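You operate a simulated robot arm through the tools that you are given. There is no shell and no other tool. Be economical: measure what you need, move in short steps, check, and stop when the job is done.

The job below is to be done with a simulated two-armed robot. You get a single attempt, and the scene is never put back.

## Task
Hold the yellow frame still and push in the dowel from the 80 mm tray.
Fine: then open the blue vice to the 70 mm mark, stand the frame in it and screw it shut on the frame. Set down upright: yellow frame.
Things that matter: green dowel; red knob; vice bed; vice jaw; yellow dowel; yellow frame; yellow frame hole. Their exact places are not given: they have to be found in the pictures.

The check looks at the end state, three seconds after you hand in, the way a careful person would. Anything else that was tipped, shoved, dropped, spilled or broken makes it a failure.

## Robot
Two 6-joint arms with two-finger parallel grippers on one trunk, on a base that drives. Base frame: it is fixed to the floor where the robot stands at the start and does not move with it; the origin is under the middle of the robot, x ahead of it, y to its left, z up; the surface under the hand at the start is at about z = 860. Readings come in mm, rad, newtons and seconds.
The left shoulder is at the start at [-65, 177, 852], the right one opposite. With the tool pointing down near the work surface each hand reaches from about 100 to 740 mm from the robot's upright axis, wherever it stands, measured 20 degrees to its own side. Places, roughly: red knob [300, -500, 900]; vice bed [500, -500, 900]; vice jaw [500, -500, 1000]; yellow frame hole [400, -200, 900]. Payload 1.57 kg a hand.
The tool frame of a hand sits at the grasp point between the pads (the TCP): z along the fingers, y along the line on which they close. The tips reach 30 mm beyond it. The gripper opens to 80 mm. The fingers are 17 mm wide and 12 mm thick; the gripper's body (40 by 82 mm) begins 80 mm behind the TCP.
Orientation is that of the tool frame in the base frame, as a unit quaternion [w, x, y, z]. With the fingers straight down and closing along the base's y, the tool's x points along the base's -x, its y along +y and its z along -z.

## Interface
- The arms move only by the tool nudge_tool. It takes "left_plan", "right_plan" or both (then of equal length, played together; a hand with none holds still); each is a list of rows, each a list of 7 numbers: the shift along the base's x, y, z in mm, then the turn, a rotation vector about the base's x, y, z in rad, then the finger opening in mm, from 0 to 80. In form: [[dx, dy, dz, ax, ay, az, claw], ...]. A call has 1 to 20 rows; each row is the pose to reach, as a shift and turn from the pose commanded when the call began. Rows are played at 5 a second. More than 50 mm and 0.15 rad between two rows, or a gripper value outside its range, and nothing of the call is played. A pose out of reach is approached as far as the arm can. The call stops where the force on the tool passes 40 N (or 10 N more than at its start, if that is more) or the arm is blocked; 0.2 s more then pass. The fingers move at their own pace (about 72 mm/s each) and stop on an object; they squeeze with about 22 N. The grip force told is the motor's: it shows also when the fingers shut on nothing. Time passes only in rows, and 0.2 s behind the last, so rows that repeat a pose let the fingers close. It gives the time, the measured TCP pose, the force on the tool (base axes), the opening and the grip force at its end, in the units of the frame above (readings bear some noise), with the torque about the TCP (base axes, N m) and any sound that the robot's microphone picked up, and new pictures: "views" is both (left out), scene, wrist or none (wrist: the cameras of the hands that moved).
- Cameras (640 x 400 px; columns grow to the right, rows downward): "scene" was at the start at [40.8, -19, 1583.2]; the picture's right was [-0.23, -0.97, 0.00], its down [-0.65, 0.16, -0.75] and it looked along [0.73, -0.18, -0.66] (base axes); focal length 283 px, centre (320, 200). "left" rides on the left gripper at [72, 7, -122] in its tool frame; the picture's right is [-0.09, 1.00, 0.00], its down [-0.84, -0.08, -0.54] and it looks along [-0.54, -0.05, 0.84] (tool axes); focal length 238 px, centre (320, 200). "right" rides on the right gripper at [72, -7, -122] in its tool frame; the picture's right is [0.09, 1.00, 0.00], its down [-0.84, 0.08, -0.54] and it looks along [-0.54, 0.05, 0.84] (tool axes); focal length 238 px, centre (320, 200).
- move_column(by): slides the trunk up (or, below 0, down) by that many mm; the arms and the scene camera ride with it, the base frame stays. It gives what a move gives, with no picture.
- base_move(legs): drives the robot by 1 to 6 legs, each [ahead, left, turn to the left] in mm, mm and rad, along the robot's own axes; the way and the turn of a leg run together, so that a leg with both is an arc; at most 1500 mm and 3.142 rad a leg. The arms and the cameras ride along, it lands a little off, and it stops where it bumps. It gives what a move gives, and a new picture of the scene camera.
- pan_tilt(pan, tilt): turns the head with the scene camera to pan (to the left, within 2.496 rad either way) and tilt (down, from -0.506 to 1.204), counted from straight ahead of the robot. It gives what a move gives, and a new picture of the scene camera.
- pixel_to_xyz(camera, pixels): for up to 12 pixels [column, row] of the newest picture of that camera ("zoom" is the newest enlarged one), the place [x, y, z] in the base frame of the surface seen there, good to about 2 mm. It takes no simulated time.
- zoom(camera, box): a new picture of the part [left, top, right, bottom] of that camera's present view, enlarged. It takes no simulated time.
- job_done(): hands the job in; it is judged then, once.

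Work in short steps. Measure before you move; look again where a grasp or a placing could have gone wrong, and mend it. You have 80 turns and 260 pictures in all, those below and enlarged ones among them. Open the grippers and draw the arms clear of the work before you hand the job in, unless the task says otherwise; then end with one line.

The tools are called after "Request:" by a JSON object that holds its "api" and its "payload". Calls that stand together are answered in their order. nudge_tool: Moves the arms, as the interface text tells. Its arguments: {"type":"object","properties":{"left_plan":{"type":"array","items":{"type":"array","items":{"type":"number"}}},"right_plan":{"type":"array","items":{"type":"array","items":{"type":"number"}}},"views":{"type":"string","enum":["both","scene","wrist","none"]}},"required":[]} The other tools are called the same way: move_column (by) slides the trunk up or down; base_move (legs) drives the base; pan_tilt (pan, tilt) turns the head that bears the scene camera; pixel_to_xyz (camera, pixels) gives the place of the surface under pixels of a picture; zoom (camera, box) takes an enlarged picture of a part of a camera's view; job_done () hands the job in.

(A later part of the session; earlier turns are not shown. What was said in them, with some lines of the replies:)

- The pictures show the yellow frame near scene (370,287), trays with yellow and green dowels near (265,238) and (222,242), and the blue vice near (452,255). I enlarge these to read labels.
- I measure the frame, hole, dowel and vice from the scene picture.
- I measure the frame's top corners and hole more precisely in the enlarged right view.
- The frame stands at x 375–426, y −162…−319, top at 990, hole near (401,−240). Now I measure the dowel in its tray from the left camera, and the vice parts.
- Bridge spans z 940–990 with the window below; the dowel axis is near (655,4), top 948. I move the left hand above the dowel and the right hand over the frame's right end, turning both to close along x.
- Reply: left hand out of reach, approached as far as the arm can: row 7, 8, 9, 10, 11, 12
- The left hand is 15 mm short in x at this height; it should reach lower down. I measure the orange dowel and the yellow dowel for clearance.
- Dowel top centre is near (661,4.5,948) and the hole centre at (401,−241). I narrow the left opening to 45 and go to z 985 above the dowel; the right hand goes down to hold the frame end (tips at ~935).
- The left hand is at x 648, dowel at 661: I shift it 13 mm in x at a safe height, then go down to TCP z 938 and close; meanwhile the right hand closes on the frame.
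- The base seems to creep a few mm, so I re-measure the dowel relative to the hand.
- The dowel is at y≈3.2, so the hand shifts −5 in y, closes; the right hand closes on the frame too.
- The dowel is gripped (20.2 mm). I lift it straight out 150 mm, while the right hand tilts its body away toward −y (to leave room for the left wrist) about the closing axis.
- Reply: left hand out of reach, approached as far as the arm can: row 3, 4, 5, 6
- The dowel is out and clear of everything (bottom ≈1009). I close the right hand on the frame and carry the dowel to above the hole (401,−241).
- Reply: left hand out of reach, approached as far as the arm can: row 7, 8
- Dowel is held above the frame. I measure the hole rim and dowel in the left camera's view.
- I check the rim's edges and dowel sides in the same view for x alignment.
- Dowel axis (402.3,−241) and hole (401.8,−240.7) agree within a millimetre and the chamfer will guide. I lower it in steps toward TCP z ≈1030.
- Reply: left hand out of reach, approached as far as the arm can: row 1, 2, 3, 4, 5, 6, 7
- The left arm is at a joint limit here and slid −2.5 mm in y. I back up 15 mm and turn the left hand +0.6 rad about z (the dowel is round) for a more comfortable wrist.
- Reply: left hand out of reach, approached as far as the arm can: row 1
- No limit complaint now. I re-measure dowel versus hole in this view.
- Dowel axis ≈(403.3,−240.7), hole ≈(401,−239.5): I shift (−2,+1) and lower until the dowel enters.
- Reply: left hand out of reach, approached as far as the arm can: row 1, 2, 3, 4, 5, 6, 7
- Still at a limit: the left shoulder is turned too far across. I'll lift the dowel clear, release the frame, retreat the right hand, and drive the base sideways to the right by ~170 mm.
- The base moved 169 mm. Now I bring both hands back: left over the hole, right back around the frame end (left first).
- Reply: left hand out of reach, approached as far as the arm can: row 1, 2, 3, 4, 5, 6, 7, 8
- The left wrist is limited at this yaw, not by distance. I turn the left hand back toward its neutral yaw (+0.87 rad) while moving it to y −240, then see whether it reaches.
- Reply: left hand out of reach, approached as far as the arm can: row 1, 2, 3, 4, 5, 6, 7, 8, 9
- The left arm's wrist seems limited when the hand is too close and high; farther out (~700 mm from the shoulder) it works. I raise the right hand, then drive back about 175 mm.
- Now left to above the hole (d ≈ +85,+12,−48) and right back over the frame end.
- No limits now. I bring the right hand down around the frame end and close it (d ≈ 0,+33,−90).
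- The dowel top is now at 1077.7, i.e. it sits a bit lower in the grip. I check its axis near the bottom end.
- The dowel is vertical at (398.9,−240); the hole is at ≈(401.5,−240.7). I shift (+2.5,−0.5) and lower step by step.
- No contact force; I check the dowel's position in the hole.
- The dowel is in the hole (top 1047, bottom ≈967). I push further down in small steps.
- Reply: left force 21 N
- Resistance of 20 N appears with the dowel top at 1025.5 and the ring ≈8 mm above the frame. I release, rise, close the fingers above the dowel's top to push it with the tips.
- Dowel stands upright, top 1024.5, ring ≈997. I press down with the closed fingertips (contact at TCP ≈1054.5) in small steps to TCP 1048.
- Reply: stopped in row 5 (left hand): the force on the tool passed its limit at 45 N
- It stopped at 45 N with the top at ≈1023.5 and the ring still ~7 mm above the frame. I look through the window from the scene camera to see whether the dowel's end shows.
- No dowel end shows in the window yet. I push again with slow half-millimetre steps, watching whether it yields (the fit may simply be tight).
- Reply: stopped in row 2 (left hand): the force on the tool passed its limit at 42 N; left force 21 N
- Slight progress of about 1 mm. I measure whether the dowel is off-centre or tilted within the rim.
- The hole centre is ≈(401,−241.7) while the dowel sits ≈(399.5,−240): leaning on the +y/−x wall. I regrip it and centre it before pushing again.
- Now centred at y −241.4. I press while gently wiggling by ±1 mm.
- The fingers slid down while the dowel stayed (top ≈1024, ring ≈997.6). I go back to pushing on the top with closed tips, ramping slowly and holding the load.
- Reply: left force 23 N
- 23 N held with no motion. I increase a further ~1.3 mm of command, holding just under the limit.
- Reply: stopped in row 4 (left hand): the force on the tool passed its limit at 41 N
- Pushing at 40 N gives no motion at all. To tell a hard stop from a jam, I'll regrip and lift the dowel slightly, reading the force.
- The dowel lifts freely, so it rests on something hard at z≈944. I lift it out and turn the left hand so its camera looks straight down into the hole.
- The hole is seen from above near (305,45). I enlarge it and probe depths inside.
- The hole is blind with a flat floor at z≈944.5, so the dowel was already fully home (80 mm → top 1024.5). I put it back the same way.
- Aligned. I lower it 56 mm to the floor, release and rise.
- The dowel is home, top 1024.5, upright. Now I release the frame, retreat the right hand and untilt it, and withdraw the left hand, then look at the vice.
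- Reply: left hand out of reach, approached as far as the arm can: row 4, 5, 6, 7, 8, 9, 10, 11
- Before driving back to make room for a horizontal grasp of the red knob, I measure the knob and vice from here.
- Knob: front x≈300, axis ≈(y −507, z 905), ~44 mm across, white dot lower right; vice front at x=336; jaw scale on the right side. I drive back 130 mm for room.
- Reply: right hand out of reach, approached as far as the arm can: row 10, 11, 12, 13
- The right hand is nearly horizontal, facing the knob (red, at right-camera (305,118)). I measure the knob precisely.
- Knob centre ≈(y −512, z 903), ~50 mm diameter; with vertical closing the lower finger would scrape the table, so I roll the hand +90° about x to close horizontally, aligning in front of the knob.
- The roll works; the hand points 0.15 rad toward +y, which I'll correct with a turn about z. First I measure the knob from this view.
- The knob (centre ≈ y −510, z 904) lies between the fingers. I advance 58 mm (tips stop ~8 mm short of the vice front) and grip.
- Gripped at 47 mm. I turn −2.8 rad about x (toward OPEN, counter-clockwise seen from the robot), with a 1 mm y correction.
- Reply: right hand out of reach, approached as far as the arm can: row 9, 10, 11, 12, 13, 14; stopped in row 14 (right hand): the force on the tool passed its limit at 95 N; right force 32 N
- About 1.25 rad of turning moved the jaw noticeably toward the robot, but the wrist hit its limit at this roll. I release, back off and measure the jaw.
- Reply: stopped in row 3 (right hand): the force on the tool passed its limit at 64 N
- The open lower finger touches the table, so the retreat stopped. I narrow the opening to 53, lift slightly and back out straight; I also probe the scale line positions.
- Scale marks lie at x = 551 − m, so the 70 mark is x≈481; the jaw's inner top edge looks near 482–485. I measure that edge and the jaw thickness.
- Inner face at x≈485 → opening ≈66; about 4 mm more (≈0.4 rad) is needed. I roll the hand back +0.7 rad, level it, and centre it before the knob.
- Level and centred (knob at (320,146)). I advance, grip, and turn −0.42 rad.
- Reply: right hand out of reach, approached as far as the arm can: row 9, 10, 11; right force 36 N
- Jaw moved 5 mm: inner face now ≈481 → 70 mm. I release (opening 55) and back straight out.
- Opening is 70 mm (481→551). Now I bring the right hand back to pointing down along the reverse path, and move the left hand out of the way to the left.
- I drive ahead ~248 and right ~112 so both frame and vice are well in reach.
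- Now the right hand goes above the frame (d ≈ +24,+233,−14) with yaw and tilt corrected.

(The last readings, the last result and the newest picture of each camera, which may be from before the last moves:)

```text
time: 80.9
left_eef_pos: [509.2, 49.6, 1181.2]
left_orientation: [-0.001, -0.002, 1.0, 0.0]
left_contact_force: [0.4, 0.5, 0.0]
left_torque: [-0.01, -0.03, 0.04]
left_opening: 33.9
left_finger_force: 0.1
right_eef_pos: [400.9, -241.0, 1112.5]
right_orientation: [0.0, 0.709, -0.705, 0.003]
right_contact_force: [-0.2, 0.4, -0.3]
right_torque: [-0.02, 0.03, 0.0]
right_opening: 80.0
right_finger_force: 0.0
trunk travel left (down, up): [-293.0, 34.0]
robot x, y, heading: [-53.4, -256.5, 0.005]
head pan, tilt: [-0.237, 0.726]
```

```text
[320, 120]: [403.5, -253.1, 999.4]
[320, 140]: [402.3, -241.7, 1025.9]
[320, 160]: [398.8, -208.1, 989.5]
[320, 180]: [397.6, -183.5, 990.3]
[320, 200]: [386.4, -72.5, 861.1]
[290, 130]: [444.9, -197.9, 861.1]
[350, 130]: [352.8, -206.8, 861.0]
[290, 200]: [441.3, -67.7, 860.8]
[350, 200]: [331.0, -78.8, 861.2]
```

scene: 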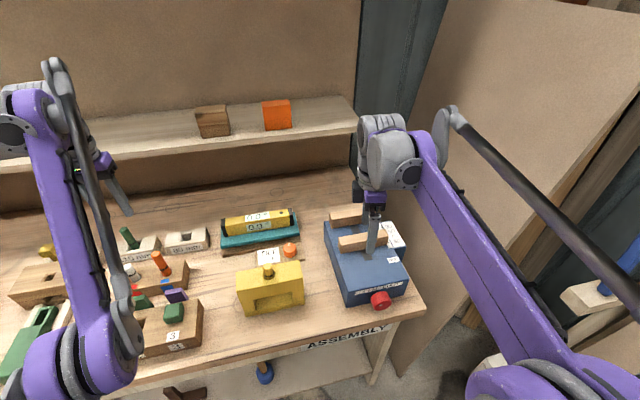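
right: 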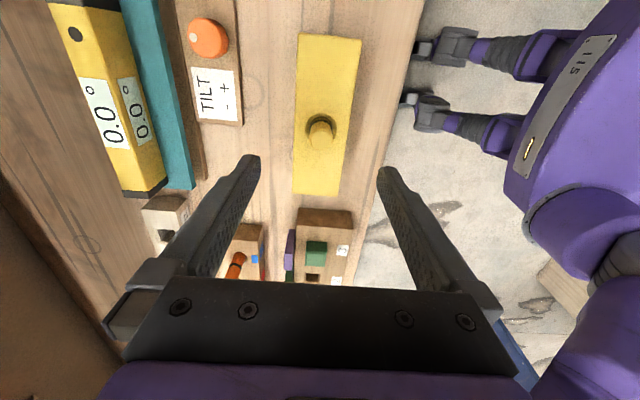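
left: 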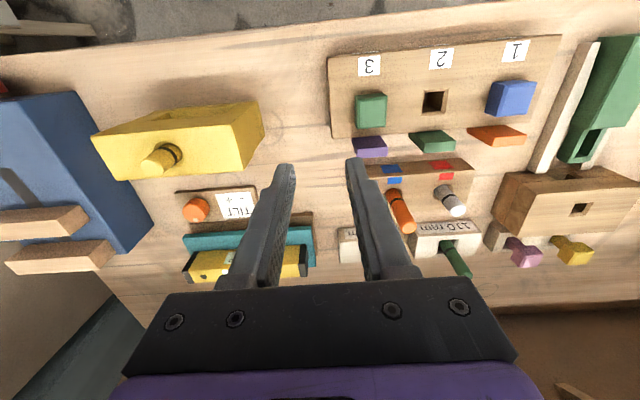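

The dowel (402,−242) is centred between the fingers. I go down to TCP 976 (palm clear of the dowel), close on the frame and lift slightly.

Request:
{"api": "nudge_tool", "payload": {"right_plan": [[1, 0, -40, 0, 0, 0, 80], [1, 0, -80, 0, 0, 0, 80], [1, 0, -115, 0, 0, 0, 80], [1, 0, -137, 0, 0, 0, 80], [1, 0, -137, 0, 0, 0, 40], [1, 0, -137, 0, 0, 0, 40], [1, 0, -137, 0, 0, 0, 40], [1, 0, -137, 0, 0, 0, 40], [1, 0, -132, 0, 0, 0, 40], [1, 0, -122, 0, 0, 0, 40], [1, 0, -122, 0, 0, 0, 40]]}}

```text
time: 83.3
left_eef_pos: [510.6, 53.1, 1181.2]
left_orientation: [-0.001, -0.002, 1.0, 0.0]
left_contact_force: [-0.2, -0.6, 0.4]
left_torque: [0.02, -0.03, -0.01]
left_opening: 34.1
left_finger_force: 0.1
right_eef_pos: [403.0, -239.5, 988.3]
right_orientation: [0.001, 0.709, -0.706, 0.003]
right_contact_force: [-0.1, 0.3, -4.4]
right_torque: [-0.03, -0.01, 0.02]
right_opening: 55.7
right_finger_force: 21.3
trunk travel left (down, up): [-293.0, 34.0]
robot x, y, heading: [-53.9, -251.4, 0.004]
head pan, tilt: [-0.237, 0.726]
```

scene: 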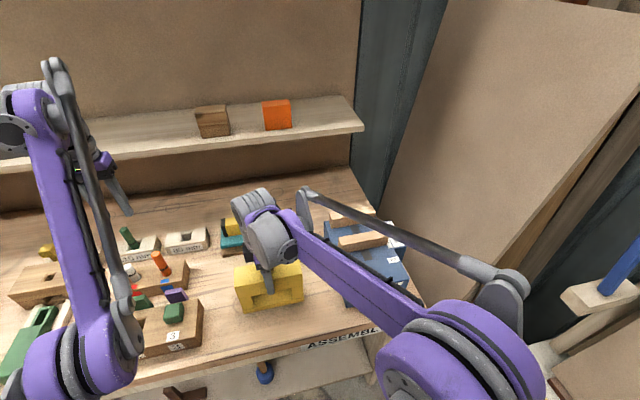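
right: 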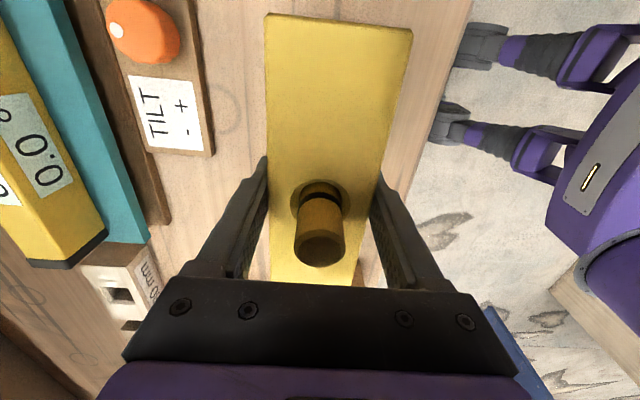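

The frame lifts cleanly (≈4.4 N). I raise it so its bottom clears the jaws, and carry it over the vice centre (516,−510).

Request:
{"api": "nudge_tool", "payload": {"right_plan": [[0, 0, 35, 0, 0, 0, 40], [0, 0, 75, 0, 0, 0, 40], [0, 0, 110, 0, 0, 0, 40], [5, -10, 135, 0, 0, 0, 40], [20, -40, 137, 0, 0, 0, 40], [35, -75, 137, 0, 0, 0, 40], [50, -110, 137, 0, 0, 0, 40], [65, -145, 137, 0, 0, 0, 40], [80, -180, 137, 0, 0, 0, 40], [95, -215, 137, 0, 0, 0, 40], [106, -245, 137, 0, 0, 0, 40], [113, -262, 137, 0, 0, 0, 40], [113, -270, 137, 0, 0, 0, 40], [113, -270, 137, 0, 0, 0, 40]]}}

```text
time: 86.3
left_eef_pos: [509.0, 52.2, 1180.7]
left_orientation: [-0.001, -0.002, 1.0, 0.0]
left_contact_force: [-0.7, -0.6, -0.7]
left_torque: [-0.01, 0.0, -0.01]
left_opening: 34.1
left_finger_force: 0.0
right_eef_pos: [517.8, -510.2, 1123.4]
right_orientation: [0.0, 0.709, -0.706, 0.003]
right_contact_force: [0.3, -0.2, -3.9]
right_torque: [0.03, -0.02, 0.01]
right_opening: 56.1
right_finger_force: 21.6
trunk travel left (down, up): [-293.0, 34.0]
robot x, y, heading: [-54.6, -249.5, -0.0]
head pan, tilt: [-0.237, 0.726]
```

scene: 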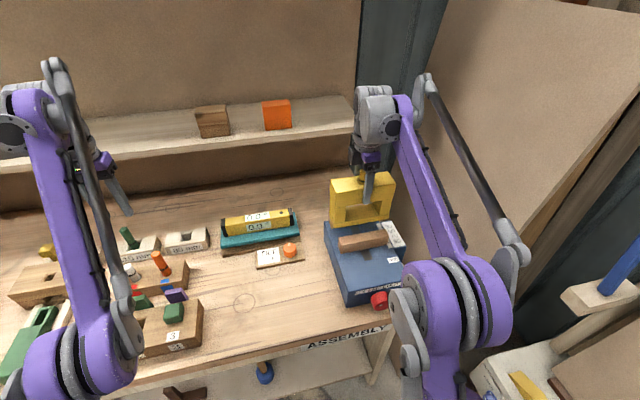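
right: 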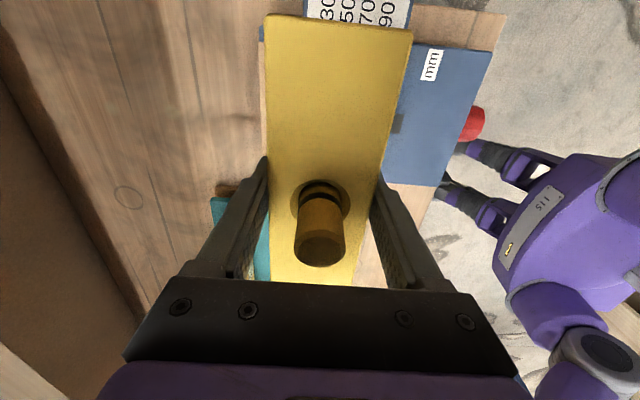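

The frame hangs over the vice. I check frame faces and jaw positions from the scene camera.

Request:
{"api": "zoom", "payload": {"camera": "scene", "box": [315, 160, 415, 260]}}

Request:
{"api": "pixel_to_xyz", "payload": {"camera": "zoom", "pixels": [[90, 180], [70, 150], [110, 260], [300, 235], [200, 250], [320, 160], [120, 330], [170, 320], [290, 295], [150, 315], [70, 225], [100, 270]]}}

```text
4.00 times, centred on (365, 210) of scene
```

zoom: 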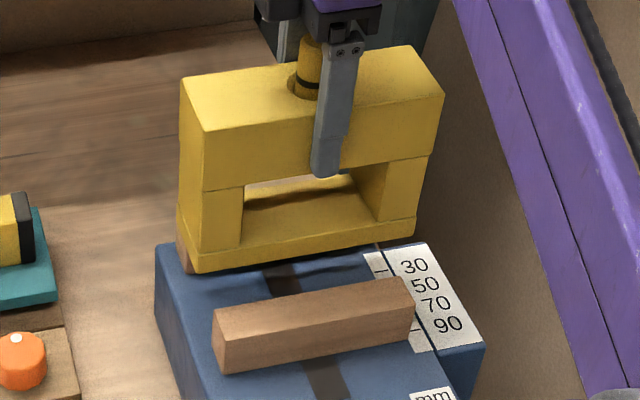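

```text
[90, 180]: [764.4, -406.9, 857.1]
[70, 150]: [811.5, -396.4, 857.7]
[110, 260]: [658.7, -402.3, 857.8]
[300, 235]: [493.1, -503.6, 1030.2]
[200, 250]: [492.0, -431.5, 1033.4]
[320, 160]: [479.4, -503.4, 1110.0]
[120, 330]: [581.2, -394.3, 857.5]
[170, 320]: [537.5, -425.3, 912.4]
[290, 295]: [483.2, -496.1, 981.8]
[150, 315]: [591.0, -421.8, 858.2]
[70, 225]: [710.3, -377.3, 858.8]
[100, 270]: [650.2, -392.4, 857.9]
```

Frame spans x≈491–546 against jaws 481 and 551: I shift −1.5 in x and lower it onto the bed (about 64 mm), slowly at the end.

Request:
{"api": "nudge_tool", "payload": {"right_plan": [[-1.5, 0, -10, 0, 0, 0, 40], [-1.5, 0, -25, 0, 0, 0, 40], [-1.5, 0, -40, 0, 0, 0, 40], [-1.5, 0, -52, 0, 0, 0, 40], [-1.5, 0, -58, 0, 0, 0, 40], [-1.5, 0, -61, 0, 0, 0, 40], [-1.5, 0, -62, 0, 0, 0, 40], [-1.5, 0, -63, 0, 0, 0, 40], [-1.5, 0, -63, 0, 0, 0, 40]]}}

Request:
{"api": "zoom", "payload": {"camera": "scene", "box": [315, 160, 415, 260]}}

Request:
{"api": "pixel_to_xyz", "payload": {"camera": "zoom", "pixels": [[200, 300], [230, 280], [330, 260], [350, 280], [230, 330], [200, 180], [250, 130], [300, 200], [400, 250]]}}

```text
time: 88.3
left_eef_pos: [509.1, 50.5, 1181.6]
left_orientation: [-0.001, -0.001, 1.0, -0.001]
left_contact_force: [0.4, 0.4, 0.1]
left_torque: [0.01, -0.01, -0.03]
left_opening: 34.4
left_finger_force: 0.1
right_eef_pos: [514.5, -511.2, 1063.8]
right_orientation: [0.001, 0.709, -0.706, 0.002]
right_contact_force: [-0.3, -0.1, -4.0]
right_torque: [0.01, -0.05, -0.02]
right_opening: 56.0
right_finger_force: 22.1
trunk travel left (down, up): [-293.0, 34.0]
robot x, y, heading: [-51.0, -252.7, 0.003]
head pan, tilt: [-0.237, 0.726]
```

scene: 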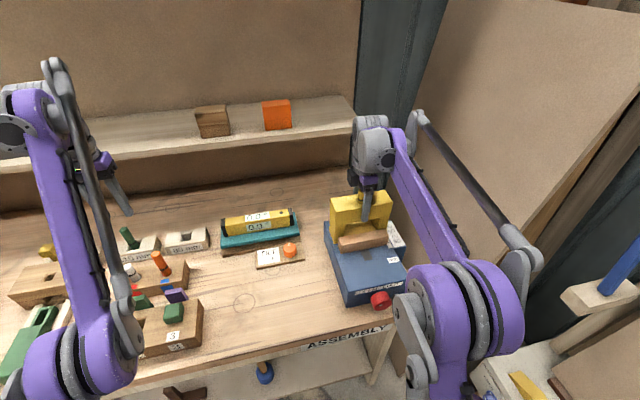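
right: 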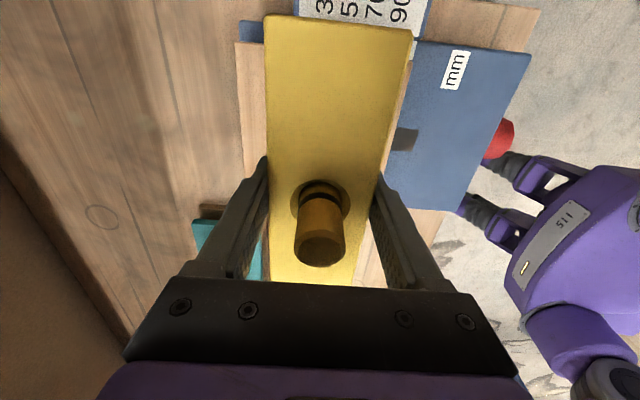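

```text
4.00 times, centred on (365, 210) of scene
```

zoom: 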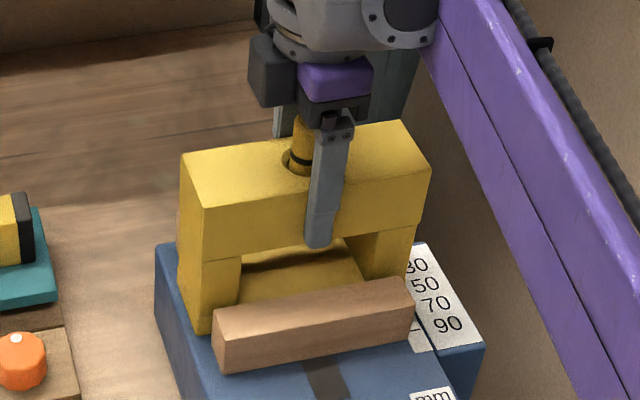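

```text
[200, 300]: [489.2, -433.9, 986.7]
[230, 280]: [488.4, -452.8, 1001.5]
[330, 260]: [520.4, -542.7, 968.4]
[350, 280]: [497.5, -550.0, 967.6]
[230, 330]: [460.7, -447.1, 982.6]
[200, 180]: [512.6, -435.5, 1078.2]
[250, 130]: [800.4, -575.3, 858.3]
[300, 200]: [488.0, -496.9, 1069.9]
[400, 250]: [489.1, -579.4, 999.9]
```

Window floor at z 968 means the bottom is ≈6 mm above the bed; clearances are ~7 mm each side. I lower further in 1 mm steps.

Request:
{"api": "nudge_tool", "payload": {"right_plan": [[0, 0, -2, 0, 0, 0, 40], [0, 0, -3, 0, 0, 0, 40], [0, 0, -4, 0, 0, 0, 40], [0, 0, -5, 0, 0, 0, 40], [0, 0, -6, 0, 0, 0, 40], [0, 0, -7, 0, 0, 0, 40], [0, 0, -7, 0, 0, 0, 40]], "views": "none"}}

Request:
{"api": "zoom", "payload": {"camera": "scene", "box": [315, 160, 415, 260]}}

```text
time: 89.9
left_eef_pos: [507.9, 50.5, 1181.6]
left_orientation: [0.0, -0.001, 1.0, 0.0]
left_contact_force: [-0.5, -0.4, 0.3]
left_torque: [0.0, -0.01, 0.0]
left_opening: 34.1
left_finger_force: 0.0
right_eef_pos: [514.6, -511.8, 1056.7]
right_orientation: [0.001, 0.708, -0.706, 0.003]
right_contact_force: [4.3, -3.5, 20.3]
right_torque: [-0.14, 0.21, -0.2]
right_opening: 55.9
right_finger_force: 21.9
trunk travel left (down, up): [-293.0, 34.0]
robot x, y, heading: [-50.3, -250.4, 0.002]
head pan, tilt: [-0.237, 0.726]
```

```text
4.00 times, centred on (365, 210) of scene
```

zoom: 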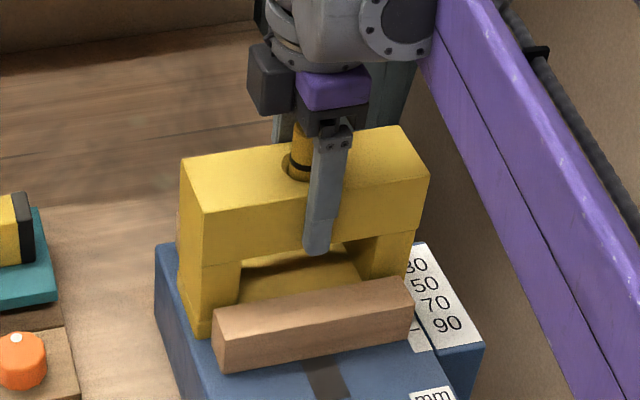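

20 N contact: the frame stands on the bed. I unload, open, and lift the hand straight up past the dowel.

Request:
{"api": "nudge_tool", "payload": {"right_plan": [[0, 0, 1.5, 0, 0, 0, 40], [0, 0, 1.5, 0, 0, 0, 80], [0, 0, 1.5, 0, 0, 0, 80], [0, 0, 1.5, 0, 0, 0, 80], [0, 0, 25, 0, 0, 0, 80], [0, 0, 55, 0, 0, 0, 80], [0, 0, 80, 0, 0, 0, 80], [0, 0, 95, 0, 0, 0, 80], [-20, 0, 98, 0, 0, 0, 80], [-60, 0, 98, 0, 0, 0, 80], [-100, 0, 98, 0, 0, 0, 80], [-140, 0, 98, 0, 0, 0, 80], [-180, 0, 90, 0, 0, 0, 80]]}}

Request:
{"api": "zoom", "payload": {"camera": "scene", "box": [315, 160, 415, 260]}}

```text
time: 92.7
left_eef_pos: [508.0, 50.9, 1181.0]
left_orientation: [0.0, -0.002, 1.0, 0.0]
left_contact_force: [-0.8, 0.3, -0.1]
left_torque: [-0.01, 0.0, -0.06]
left_opening: 33.9
left_finger_force: 0.0
right_eef_pos: [331.4, -511.6, 1147.1]
right_orientation: [0.001, 0.708, -0.706, 0.003]
right_contact_force: [0.0, 0.4, 0.0]
right_torque: [0.02, -0.04, -0.03]
right_opening: 79.9
right_finger_force: 0.0
trunk travel left (down, up): [-293.0, 34.0]
robot x, y, heading: [-51.6, -249.1, 0.005]
head pan, tilt: [-0.237, 0.726]
```

scene: 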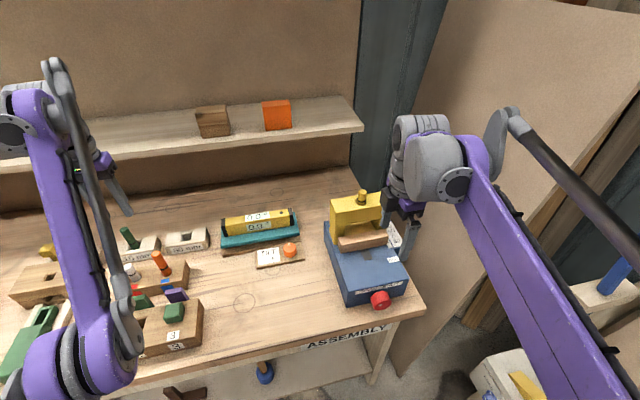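
right: 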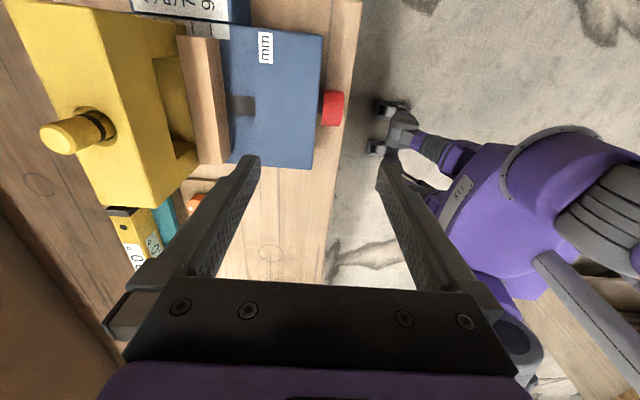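

```text
4.00 times, centred on (365, 210) of scene
```

zoom: 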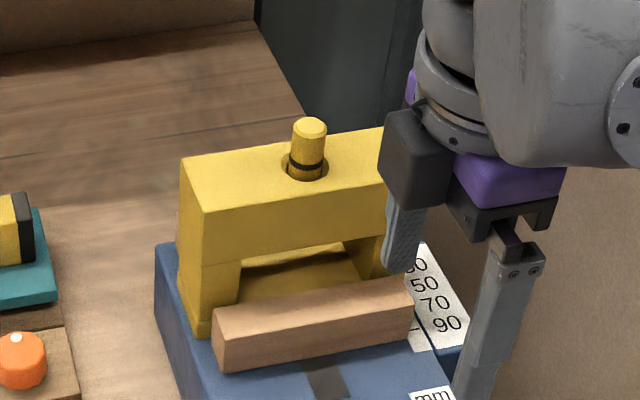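

The frame stands in the vice with the dowel upright. I drive back to the earlier spot for the knob and pitch the right hand forward again.

Request:
{"api": "base_move", "payload": {"legs": [[-252, 110, 0]]}}

Request:
{"api": "nudge_tool", "payload": {"right_plan": [[5, -10, -10, 0, -0.14, 0, 60], [10, -20, -25, 0, -0.28, 0, 60], [15, -30, -40, 0, -0.42, 0, 60], [20, -40, -60, 0, -0.56, 0, 58], [30, -50, -85, 0, -0.7, 0, 58], [40, -60, -110, 0, -0.84, 0, 58], [55, -70, -135, 0, -0.98, 0, 58], [75, -80, -160, 0, -1.12, 0, 58], [95, -90, -185, 0, -1.26, 0, 58], [120, -100, -215, 0, -1.4, 0, 58], [145, -110, -243, 0, -1.5, 0, 58], [145, -110, -243, 0, -1.5, 0, 58]]}}

```text
time: 94.7
left_eef_pos: [256.6, 160.9, 1181.8]
left_orientation: [0.0, -0.003, 1.0, 0.0]
left_contact_force: [0.4, 0.0, 0.2]
left_torque: [-0.02, 0.03, -0.03]
left_opening: 33.9
left_finger_force: 0.1
right_eef_pos: [82.3, -401.2, 1148.3]
right_orientation: [0.0, 0.709, -0.705, 0.003]
right_contact_force: [-0.3, 0.8, 0.5]
right_torque: [0.0, 0.01, -0.06]
right_opening: 80.3
right_finger_force: 0.0
trunk travel left (down, up): [-293.0, 34.0]
robot x, y, heading: [-307.7, -139.8, 0.005]
head pan, tilt: [-0.237, 0.726]
```

scene: 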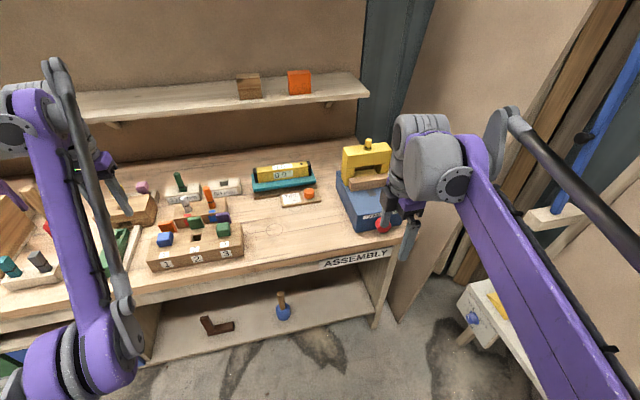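

```text
time: 97.3
left_eef_pos: [255.9, 162.4, 1180.4]
left_orientation: [-0.001, -0.004, 1.0, 0.0]
left_contact_force: [-0.5, -0.4, 0.2]
left_torque: [0.03, 0.01, 0.0]
left_opening: 34.0
left_finger_force: 0.0
right_eef_pos: [230.1, -498.9, 901.4]
right_orientation: [0.461, -0.524, 0.554, -0.454]
right_contact_force: [0.6, 0.5, 0.0]
right_torque: [0.03, 0.01, -0.03]
right_opening: 58.0
right_finger_force: 0.2
right hand out of reach, approached as far as the arm can: row 10, 11, 12
trunk travel left (down, up): [-293.0, 34.0]
robot x, y, heading: [-300.1, -141.0, 0.007]
head pan, tilt: [-0.237, 0.726]
```

scene: 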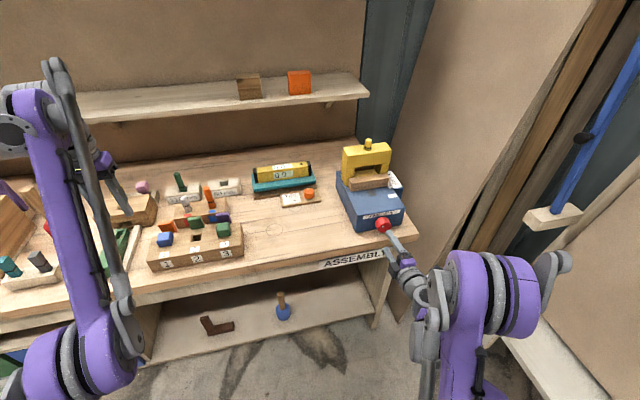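
right: 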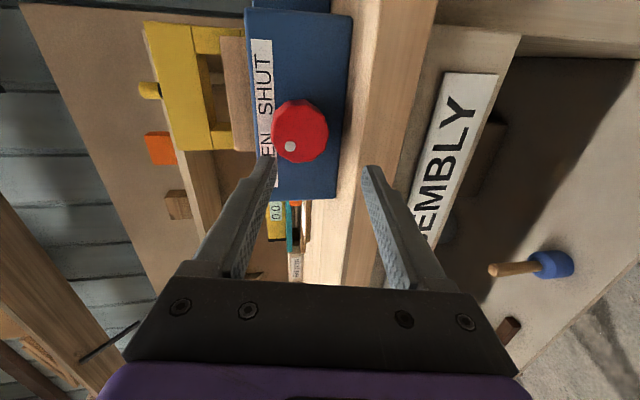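

Similar as before. I roll +0.45 and level the hand, centring at (y −511, z 904).

Request:
{"api": "nudge_tool", "payload": {"right_plan": [[0, -4, 1, 0.14, -0.04, -0.01, 58], [0, -8, 2, 0.28, -0.09, -0.03, 58], [0, -12, 3, 0.42, -0.14, -0.05, 58], [0, -12, 3, 0.45, -0.16, -0.05, 58], [0, -12, 3, 0.45, -0.16, -0.05, 58]], "views": "wrist"}}

Request:
{"api": "pixel_to_xyz", "payload": {"camera": "right", "pixels": [[320, 145], [310, 145], [330, 145], [320, 130], [320, 160]]}}

```text
time: 98.5
left_eef_pos: [256.4, 162.3, 1180.8]
left_orientation: [-0.001, -0.003, 1.0, -0.001]
left_contact_force: [0.0, -0.2, 0.1]
left_torque: [-0.02, -0.02, -0.04]
left_opening: 33.8
left_finger_force: 0.1
right_eef_pos: [233.4, -512.1, 905.9]
right_orientation: [0.597, -0.357, 0.616, -0.37]
right_contact_force: [0.2, -0.3, 0.8]
right_torque: [0.02, -0.02, 0.04]
right_opening: 57.9
right_finger_force: 0.0
trunk travel left (down, up): [-293.0, 34.0]
robot x, y, heading: [-302.0, -138.5, 0.005]
head pan, tilt: [-0.237, 0.726]
```

right: 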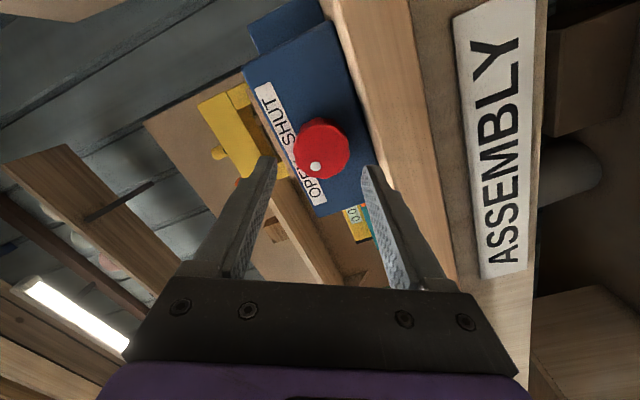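

```text
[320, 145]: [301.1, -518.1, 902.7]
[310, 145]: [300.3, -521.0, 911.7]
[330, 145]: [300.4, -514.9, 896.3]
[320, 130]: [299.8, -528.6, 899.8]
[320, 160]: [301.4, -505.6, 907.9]
```

Knob centred within 2 mm. I advance, grip and turn +1.15 rad (toward SHUT).

Request:
{"api": "nudge_tool", "payload": {"right_plan": [[22, 0, -2, 0, 0, 0, 58], [44, 0, -2, 0, 0, 0, 58], [65, 0, -2, 0, 0, 0, 58], [65, 0, -2, 0, 0, 0, 30], [65, 0, -2, 0, 0, 0, 30], [65, 0, -2, 0, 0, 0, 30], [65, 0, -2, 0.12, 0, 0, 30], [65, 0, -2, 0.24, 0, 0, 30], [65, 0, -2, 0.36, 0, 0, 30], [65, 0, -2, 0.48, 0, 0, 30], [65, 0, -2, 0.6, 0, 0, 30], [65, 0, -2, 0.72, 0, 0, 30], [65, 0, -2, 0.84, 0, 0, 30], [65, 0, -2, 0.96, 0, 0, 30], [65, 0, -2, 1.08, 0, 0, 30], [65, 0, -2, 1.15, 0, 0, 30]]}}

Request:
{"api": "zoom", "payload": {"camera": "scene", "box": [330, 130, 420, 240]}}

Request:
{"api": "pixel_to_xyz", "payload": {"camera": "scene", "pixels": [[362, 187], [375, 184], [370, 181], [370, 186], [366, 168], [350, 168], [368, 143]]}}

```text
time: 100.8
left_eef_pos: [258.4, 160.5, 1181.3]
left_orientation: [-0.001, -0.003, 1.0, 0.0]
left_contact_force: [-0.6, 0.3, 0.7]
left_torque: [0.01, -0.03, 0.02]
left_opening: 33.8
left_finger_force: 0.1
right_eef_pos: [296.9, -510.3, 903.2]
right_orientation: [0.668, -0.189, 0.693, -0.197]
right_contact_force: [-9.3, 2.4, -24.5]
right_torque: [-0.07, 0.09, 0.52]
right_opening: 47.3
right_finger_force: 45.0
trunk travel left (down, up): [-293.0, 34.0]
robot x, y, heading: [-308.0, -141.0, 0.001]
head pan, tilt: [-0.237, 0.726]
stopped in row 11 (right hand): the force on the tool passed its limit at 42 N (the readings are from after the stop); the commanded pose is now the measured one
```

scene: 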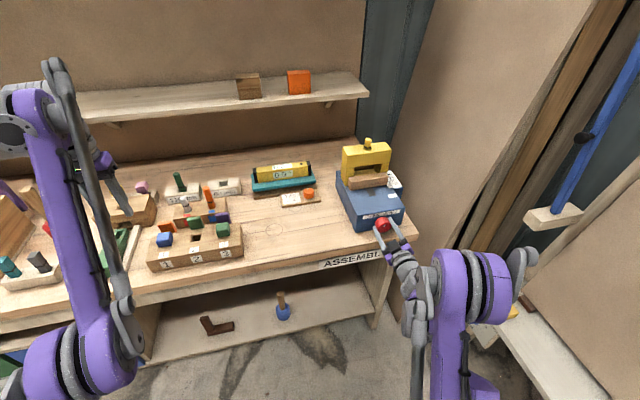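
right: 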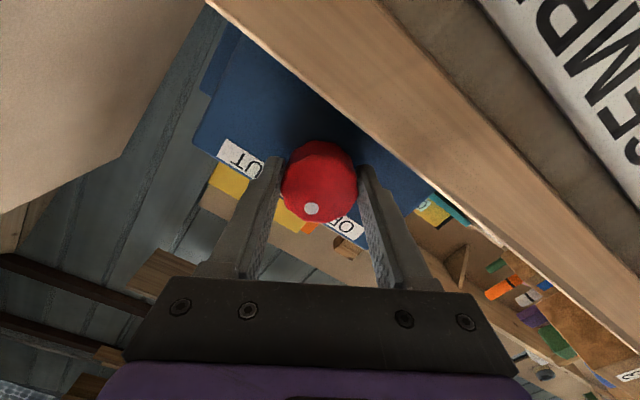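

```text
3.64 times, centred on (375, 185) of scene
```

zoom: 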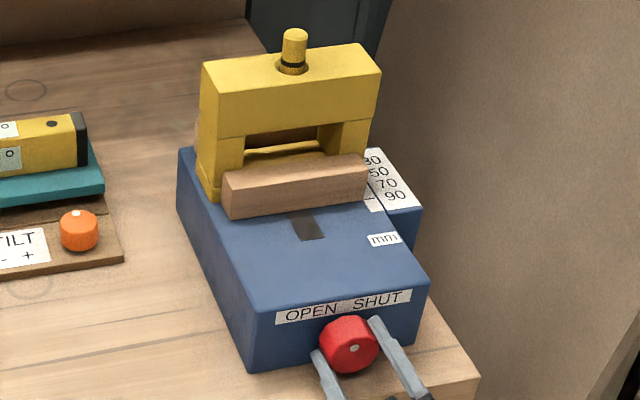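

```text
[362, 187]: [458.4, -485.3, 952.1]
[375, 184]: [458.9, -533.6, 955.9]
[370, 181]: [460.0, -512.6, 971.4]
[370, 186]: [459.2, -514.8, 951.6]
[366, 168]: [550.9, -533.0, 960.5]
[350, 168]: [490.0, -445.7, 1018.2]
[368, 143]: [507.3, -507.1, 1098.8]
```

Jaw moved 5.5 mm (front face 459). The stop came from a side load (−24 N in z); I lower the hand 2 mm and continue turning +0.9 rad.

Request:
{"api": "nudge_tool", "payload": {"right_plan": [[0, 0, -1.5, 0.03, 0, 0, 30], [0, 0, -2, 0.12, 0, 0, 30], [0, 0, -2, 0.22, 0, 0, 30], [0, 0, -2, 0.32, 0, 0, 30], [0, 0, -2, 0.42, 0, 0, 30], [0, 0, -2, 0.52, 0, 0, 30], [0, 0, -2, 0.62, 0, 0, 30], [0, 0, -2, 0.72, 0, 0, 30], [0, 0, -2, 0.82, 0, 0, 30], [0, 0, -2, 0.92, 0, 0, 30]]}}

Request:
{"api": "zoom", "payload": {"camera": "scene", "box": [330, 130, 420, 240]}}

Request:
{"api": "pixel_to_xyz", "payload": {"camera": "scene", "pixels": [[362, 187], [375, 184], [370, 181], [370, 186], [366, 165], [350, 165], [368, 143], [345, 168]]}}

```text
time: 103.0
left_eef_pos: [258.0, 161.2, 1181.0]
left_orientation: [-0.001, -0.003, 1.0, -0.001]
left_contact_force: [0.5, 0.7, 0.2]
left_torque: [0.0, -0.01, -0.01]
left_opening: 33.9
left_finger_force: 0.2
right_eef_pos: [296.8, -509.5, 903.6]
right_orientation: [0.683, 0.128, 0.707, 0.131]
right_contact_force: [0.5, 4.4, -1.1]
right_torque: [-1.31, 0.05, 0.01]
right_opening: 47.2
right_finger_force: 44.6
trunk travel left (down, up): [-293.0, 34.0]
robot x, y, heading: [-304.5, -139.2, 0.006]
head pan, tilt: [-0.237, 0.726]
```

scene: 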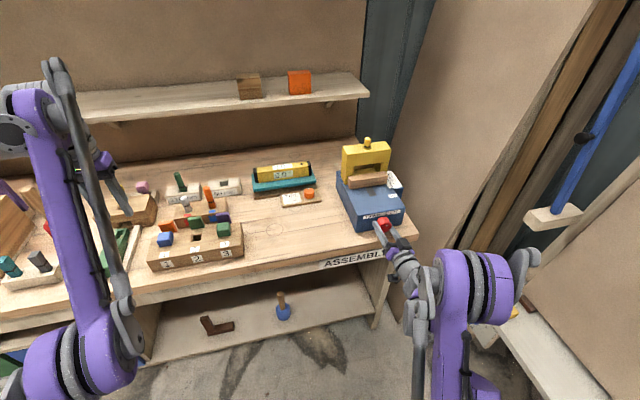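
right: 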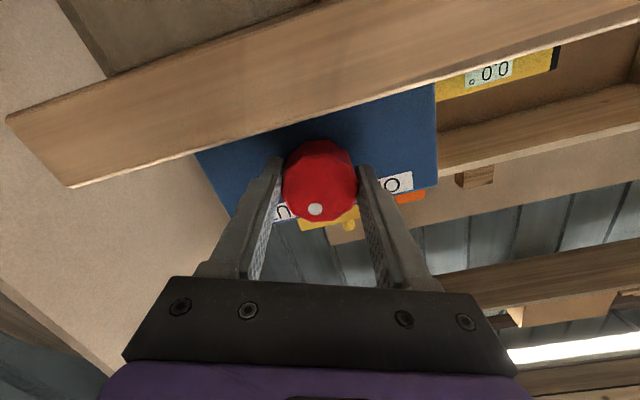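

```text
3.64 times, centred on (375, 185) of scene
```

zoom: 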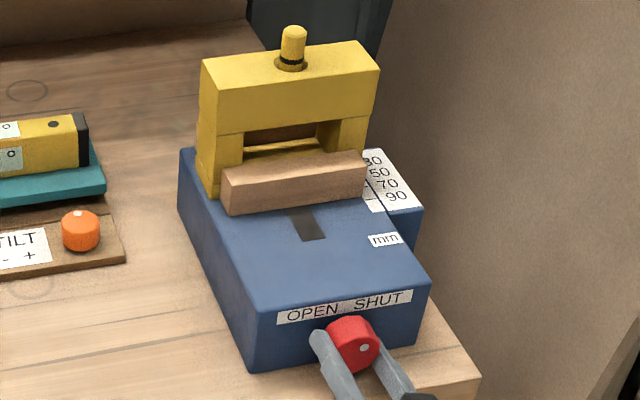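

```text
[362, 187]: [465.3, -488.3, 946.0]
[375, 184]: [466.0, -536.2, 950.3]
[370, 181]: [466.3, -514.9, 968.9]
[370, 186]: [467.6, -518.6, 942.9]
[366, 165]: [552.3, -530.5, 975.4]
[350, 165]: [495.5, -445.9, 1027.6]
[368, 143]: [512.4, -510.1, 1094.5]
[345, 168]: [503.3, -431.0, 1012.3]
```

The frame has been pushed back to the fixed jaw (front ≈495.5, rear ≈551) and torque of −1.3 N·m shows the screw resisting. I tighten a bit more.

Request:
{"api": "nudge_tool", "payload": {"right_plan": [[0, 0, 0, 0.06, 0, 0, 30], [0, 0, 0, 0.12, 0, 0, 30], [0, 0, 0, 0.18, 0, 0, 30], [0, 0, 0, 0.24, 0, 0, 30], [0, 0, 0, 0.24, 0, 0, 30]], "views": "scene"}}

Request:
{"api": "zoom", "payload": {"camera": "scene", "box": [330, 130, 420, 240]}}

Request:
{"api": "pixel_to_xyz", "payload": {"camera": "scene", "pixels": [[362, 187], [375, 184], [370, 181], [350, 165], [350, 175], [362, 160], [368, 143]]}}

```text
time: 104.2
left_eef_pos: [257.4, 163.9, 1181.6]
left_orientation: [-0.001, -0.004, 1.0, -0.001]
left_contact_force: [0.8, 0.7, 0.0]
left_torque: [0.04, -0.01, -0.03]
left_opening: 34.0
left_finger_force: 0.0
right_eef_pos: [296.8, -508.7, 903.7]
right_orientation: [0.663, 0.208, 0.686, 0.216]
right_contact_force: [2.3, 12.3, 2.5]
right_torque: [-0.5, -0.26, 0.55]
right_opening: 46.8
right_finger_force: 45.2
trunk travel left (down, up): [-293.0, 34.0]
robot x, y, heading: [-307.7, -142.8, 0.007]
head pan, tilt: [-0.237, 0.726]
```

scene: 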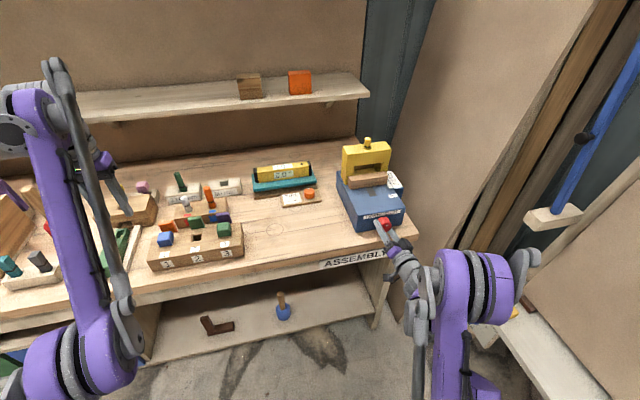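

```text
3.64 times, centred on (375, 185) of scene
```

zoom: 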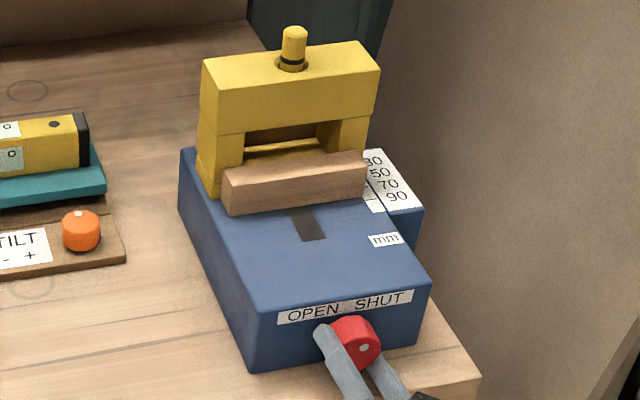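

```text
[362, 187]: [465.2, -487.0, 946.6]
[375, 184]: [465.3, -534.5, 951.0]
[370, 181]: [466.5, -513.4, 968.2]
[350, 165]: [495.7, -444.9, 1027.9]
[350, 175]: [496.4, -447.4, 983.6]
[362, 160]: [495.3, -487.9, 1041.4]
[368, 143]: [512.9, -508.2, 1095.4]
```

The knob and jaw no longer move although the hand turned 0.24 rad further — the vice is tight on the frame. I release the knob and back out.

Request:
{"api": "nudge_tool", "payload": {"right_plan": [[0, 0, 0, 0, 0, 0, 58], [0, 0, 0, 0, 0, 0, 58], [-20, 0, 0, 0, 0, 0, 58], [-50, 0, 0, 0, 0, 0, 58], [-80, 0, 0, 0, 0, 0, 60], [-110, 0, 20, 0, 0, 0, 60], [-120, 20, 50, 0, 0, 0, 60]]}}

Request:
{"api": "zoom", "payload": {"camera": "scene", "box": [335, 130, 415, 200]}}

Request:
{"api": "pixel_to_xyz", "payload": {"camera": "scene", "pixels": [[362, 187], [375, 184], [350, 165], [362, 160], [385, 158], [368, 143]]}}

```text
time: 105.8
left_eef_pos: [257.2, 162.4, 1181.8]
left_orientation: [0.0, -0.003, 1.0, -0.001]
left_contact_force: [-0.2, 0.3, -0.5]
left_torque: [-0.04, -0.03, -0.03]
left_opening: 34.1
left_finger_force: 0.0
right_eef_pos: [175.1, -488.9, 953.4]
right_orientation: [0.662, 0.208, 0.687, 0.216]
right_contact_force: [0.3, 0.7, 0.8]
right_torque: [-0.03, -0.01, -0.03]
right_opening: 60.0
right_finger_force: 0.0
right hand out of reach, approached as far as the arm can: row 6
trunk travel left (down, up): [-293.0, 34.0]
robot x, y, heading: [-303.6, -144.8, 0.006]
head pan, tilt: [-0.237, 0.726]
```

scene: 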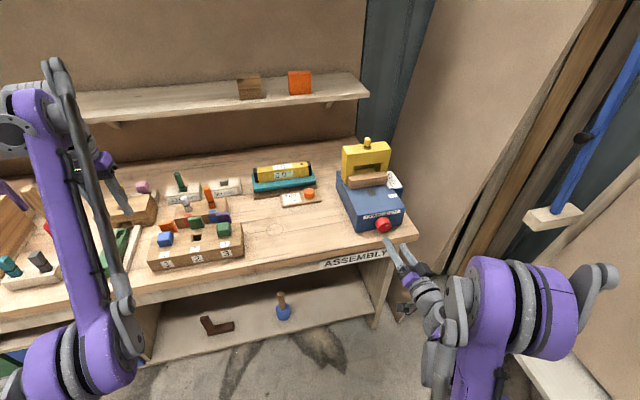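
right: 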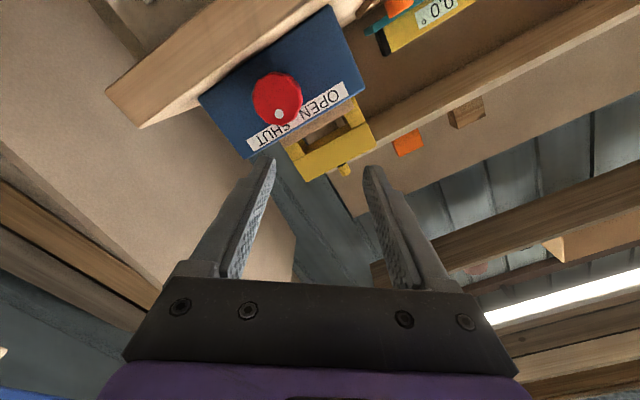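

```text
5.71 times, centred on (375, 165) of scene
```

zoom: 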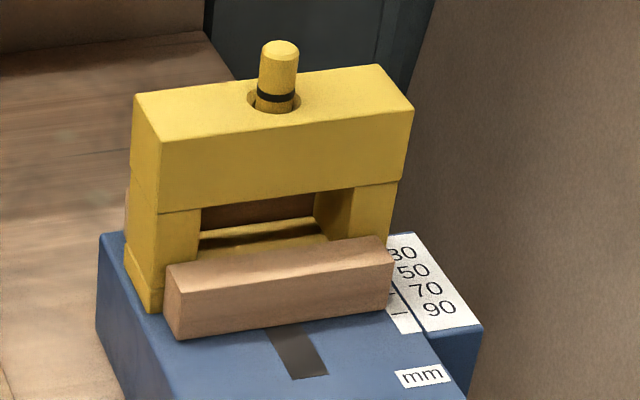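

```text
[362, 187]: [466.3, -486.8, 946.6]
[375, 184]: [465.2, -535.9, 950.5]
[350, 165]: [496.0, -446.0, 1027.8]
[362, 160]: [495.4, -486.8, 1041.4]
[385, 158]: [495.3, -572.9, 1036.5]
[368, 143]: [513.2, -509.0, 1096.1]
```

The vice looks shut on the frame. I check for any gap between the jaw's top edge and the frame's face, and the dowel's top.

Request:
{"api": "zoom", "payload": {"camera": "scene", "box": [345, 160, 400, 195]}}

Request:
{"api": "pixel_to_xyz", "payload": {"camera": "zoom", "pixels": [[100, 190], [100, 180], [100, 170], [100, 165], [100, 160], [450, 130], [450, 120], [450, 110], [450, 105], [450, 100], [60, 180], [300, 160]]}}

Request:
{"api": "pixel_to_xyz", "payload": {"camera": "scene", "pixels": [[368, 138], [369, 139], [367, 139]]}}

```text
11.43 times, centred on (372, 178) of scene
```

zoom: 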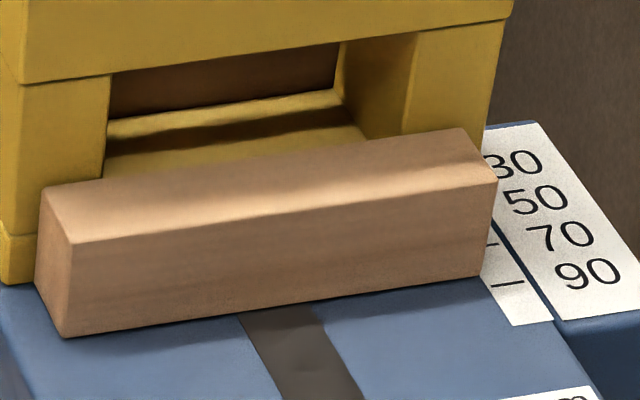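

```text
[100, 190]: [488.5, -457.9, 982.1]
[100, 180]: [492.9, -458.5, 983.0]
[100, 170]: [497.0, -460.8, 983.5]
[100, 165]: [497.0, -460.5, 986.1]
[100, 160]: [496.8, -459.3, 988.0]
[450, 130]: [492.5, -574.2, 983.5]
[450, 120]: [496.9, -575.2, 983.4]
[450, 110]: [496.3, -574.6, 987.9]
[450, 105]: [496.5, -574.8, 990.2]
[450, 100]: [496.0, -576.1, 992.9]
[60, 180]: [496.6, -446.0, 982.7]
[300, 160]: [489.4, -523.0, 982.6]
```

```text
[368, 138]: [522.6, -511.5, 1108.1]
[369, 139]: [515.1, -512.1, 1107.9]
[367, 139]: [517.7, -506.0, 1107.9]
```

The jaw touches the frame face without a gap (x≈496.5) and the dowel top is at 1108, fully in. I open both grippers fully in clear air and draw the right hand further back.

Request:
{"api": "nudge_tool", "payload": {"left_plan": [[0, 0, 0, 0, 0, 0, 60], [0, 0, 0, 0, 0, 0, 80], [0, 0, 0, 0, 0, 0, 80]], "right_plan": [[-10, 0, 10, 0, 0, 0, 70], [-20, 0, 20, 0, 0, 0, 80], [-20, 0, 20, 0, 0, 0, 80]], "views": "scene"}}

```text
time: 106.6
left_eef_pos: [256.6, 160.7, 1180.5]
left_orientation: [-0.001, -0.003, 1.0, 0.0]
left_contact_force: [-0.9, 0.6, 0.2]
left_torque: [-0.03, 0.03, -0.01]
left_opening: 79.9
left_finger_force: 0.1
right_eef_pos: [157.2, -491.1, 974.3]
right_orientation: [0.663, 0.209, 0.687, 0.214]
right_contact_force: [1.1, 0.3, -0.2]
right_torque: [0.0, 0.0, 0.02]
right_opening: 80.0
right_finger_force: 0.0
trunk travel left (down, up): [-293.0, 34.0]
robot x, y, heading: [-302.5, -139.3, 0.006]
head pan, tilt: [-0.237, 0.726]
```

scene: 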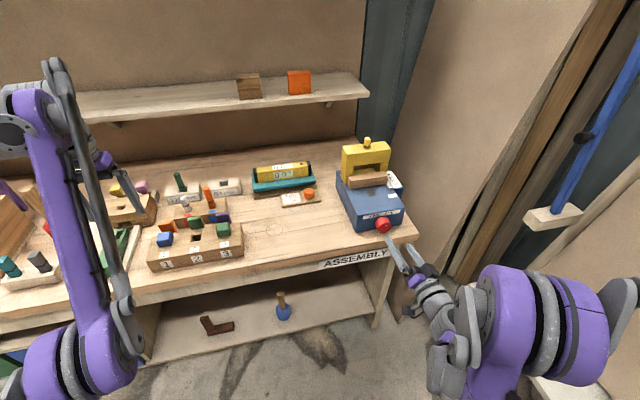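

All is clear; one last look at the level beside the frame's old spot to be sure nothing was disturbed.

Request:
{"api": "zoom", "payload": {"camera": "scene", "box": [150, 150, 410, 260]}}

```text
2.46 times, centred on (280, 205) of scene
```

zoom: 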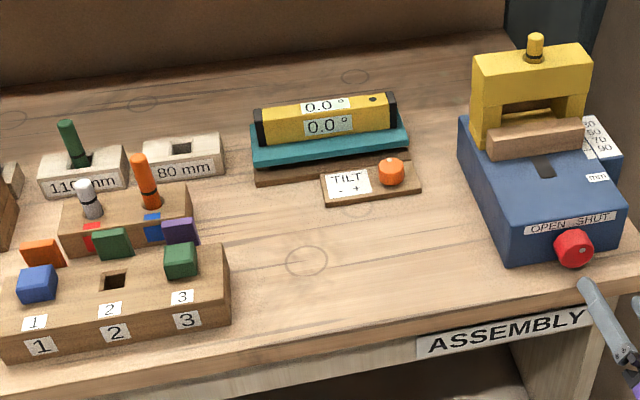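

Nothing else has moved and the level reads 0.0°; I hand in.

Request:
{"api": "job_done", "payload": {}}

```text
The job is handed in.
```

The 80 mm yellow dowel is in the frame as far as the blind hole allows, with its black ring still about 8 mm above the frame's top. The frame stands upright in the blue vice, which was opened to about 70 mm and then screwed shut on it. Both grippers are open and clear.
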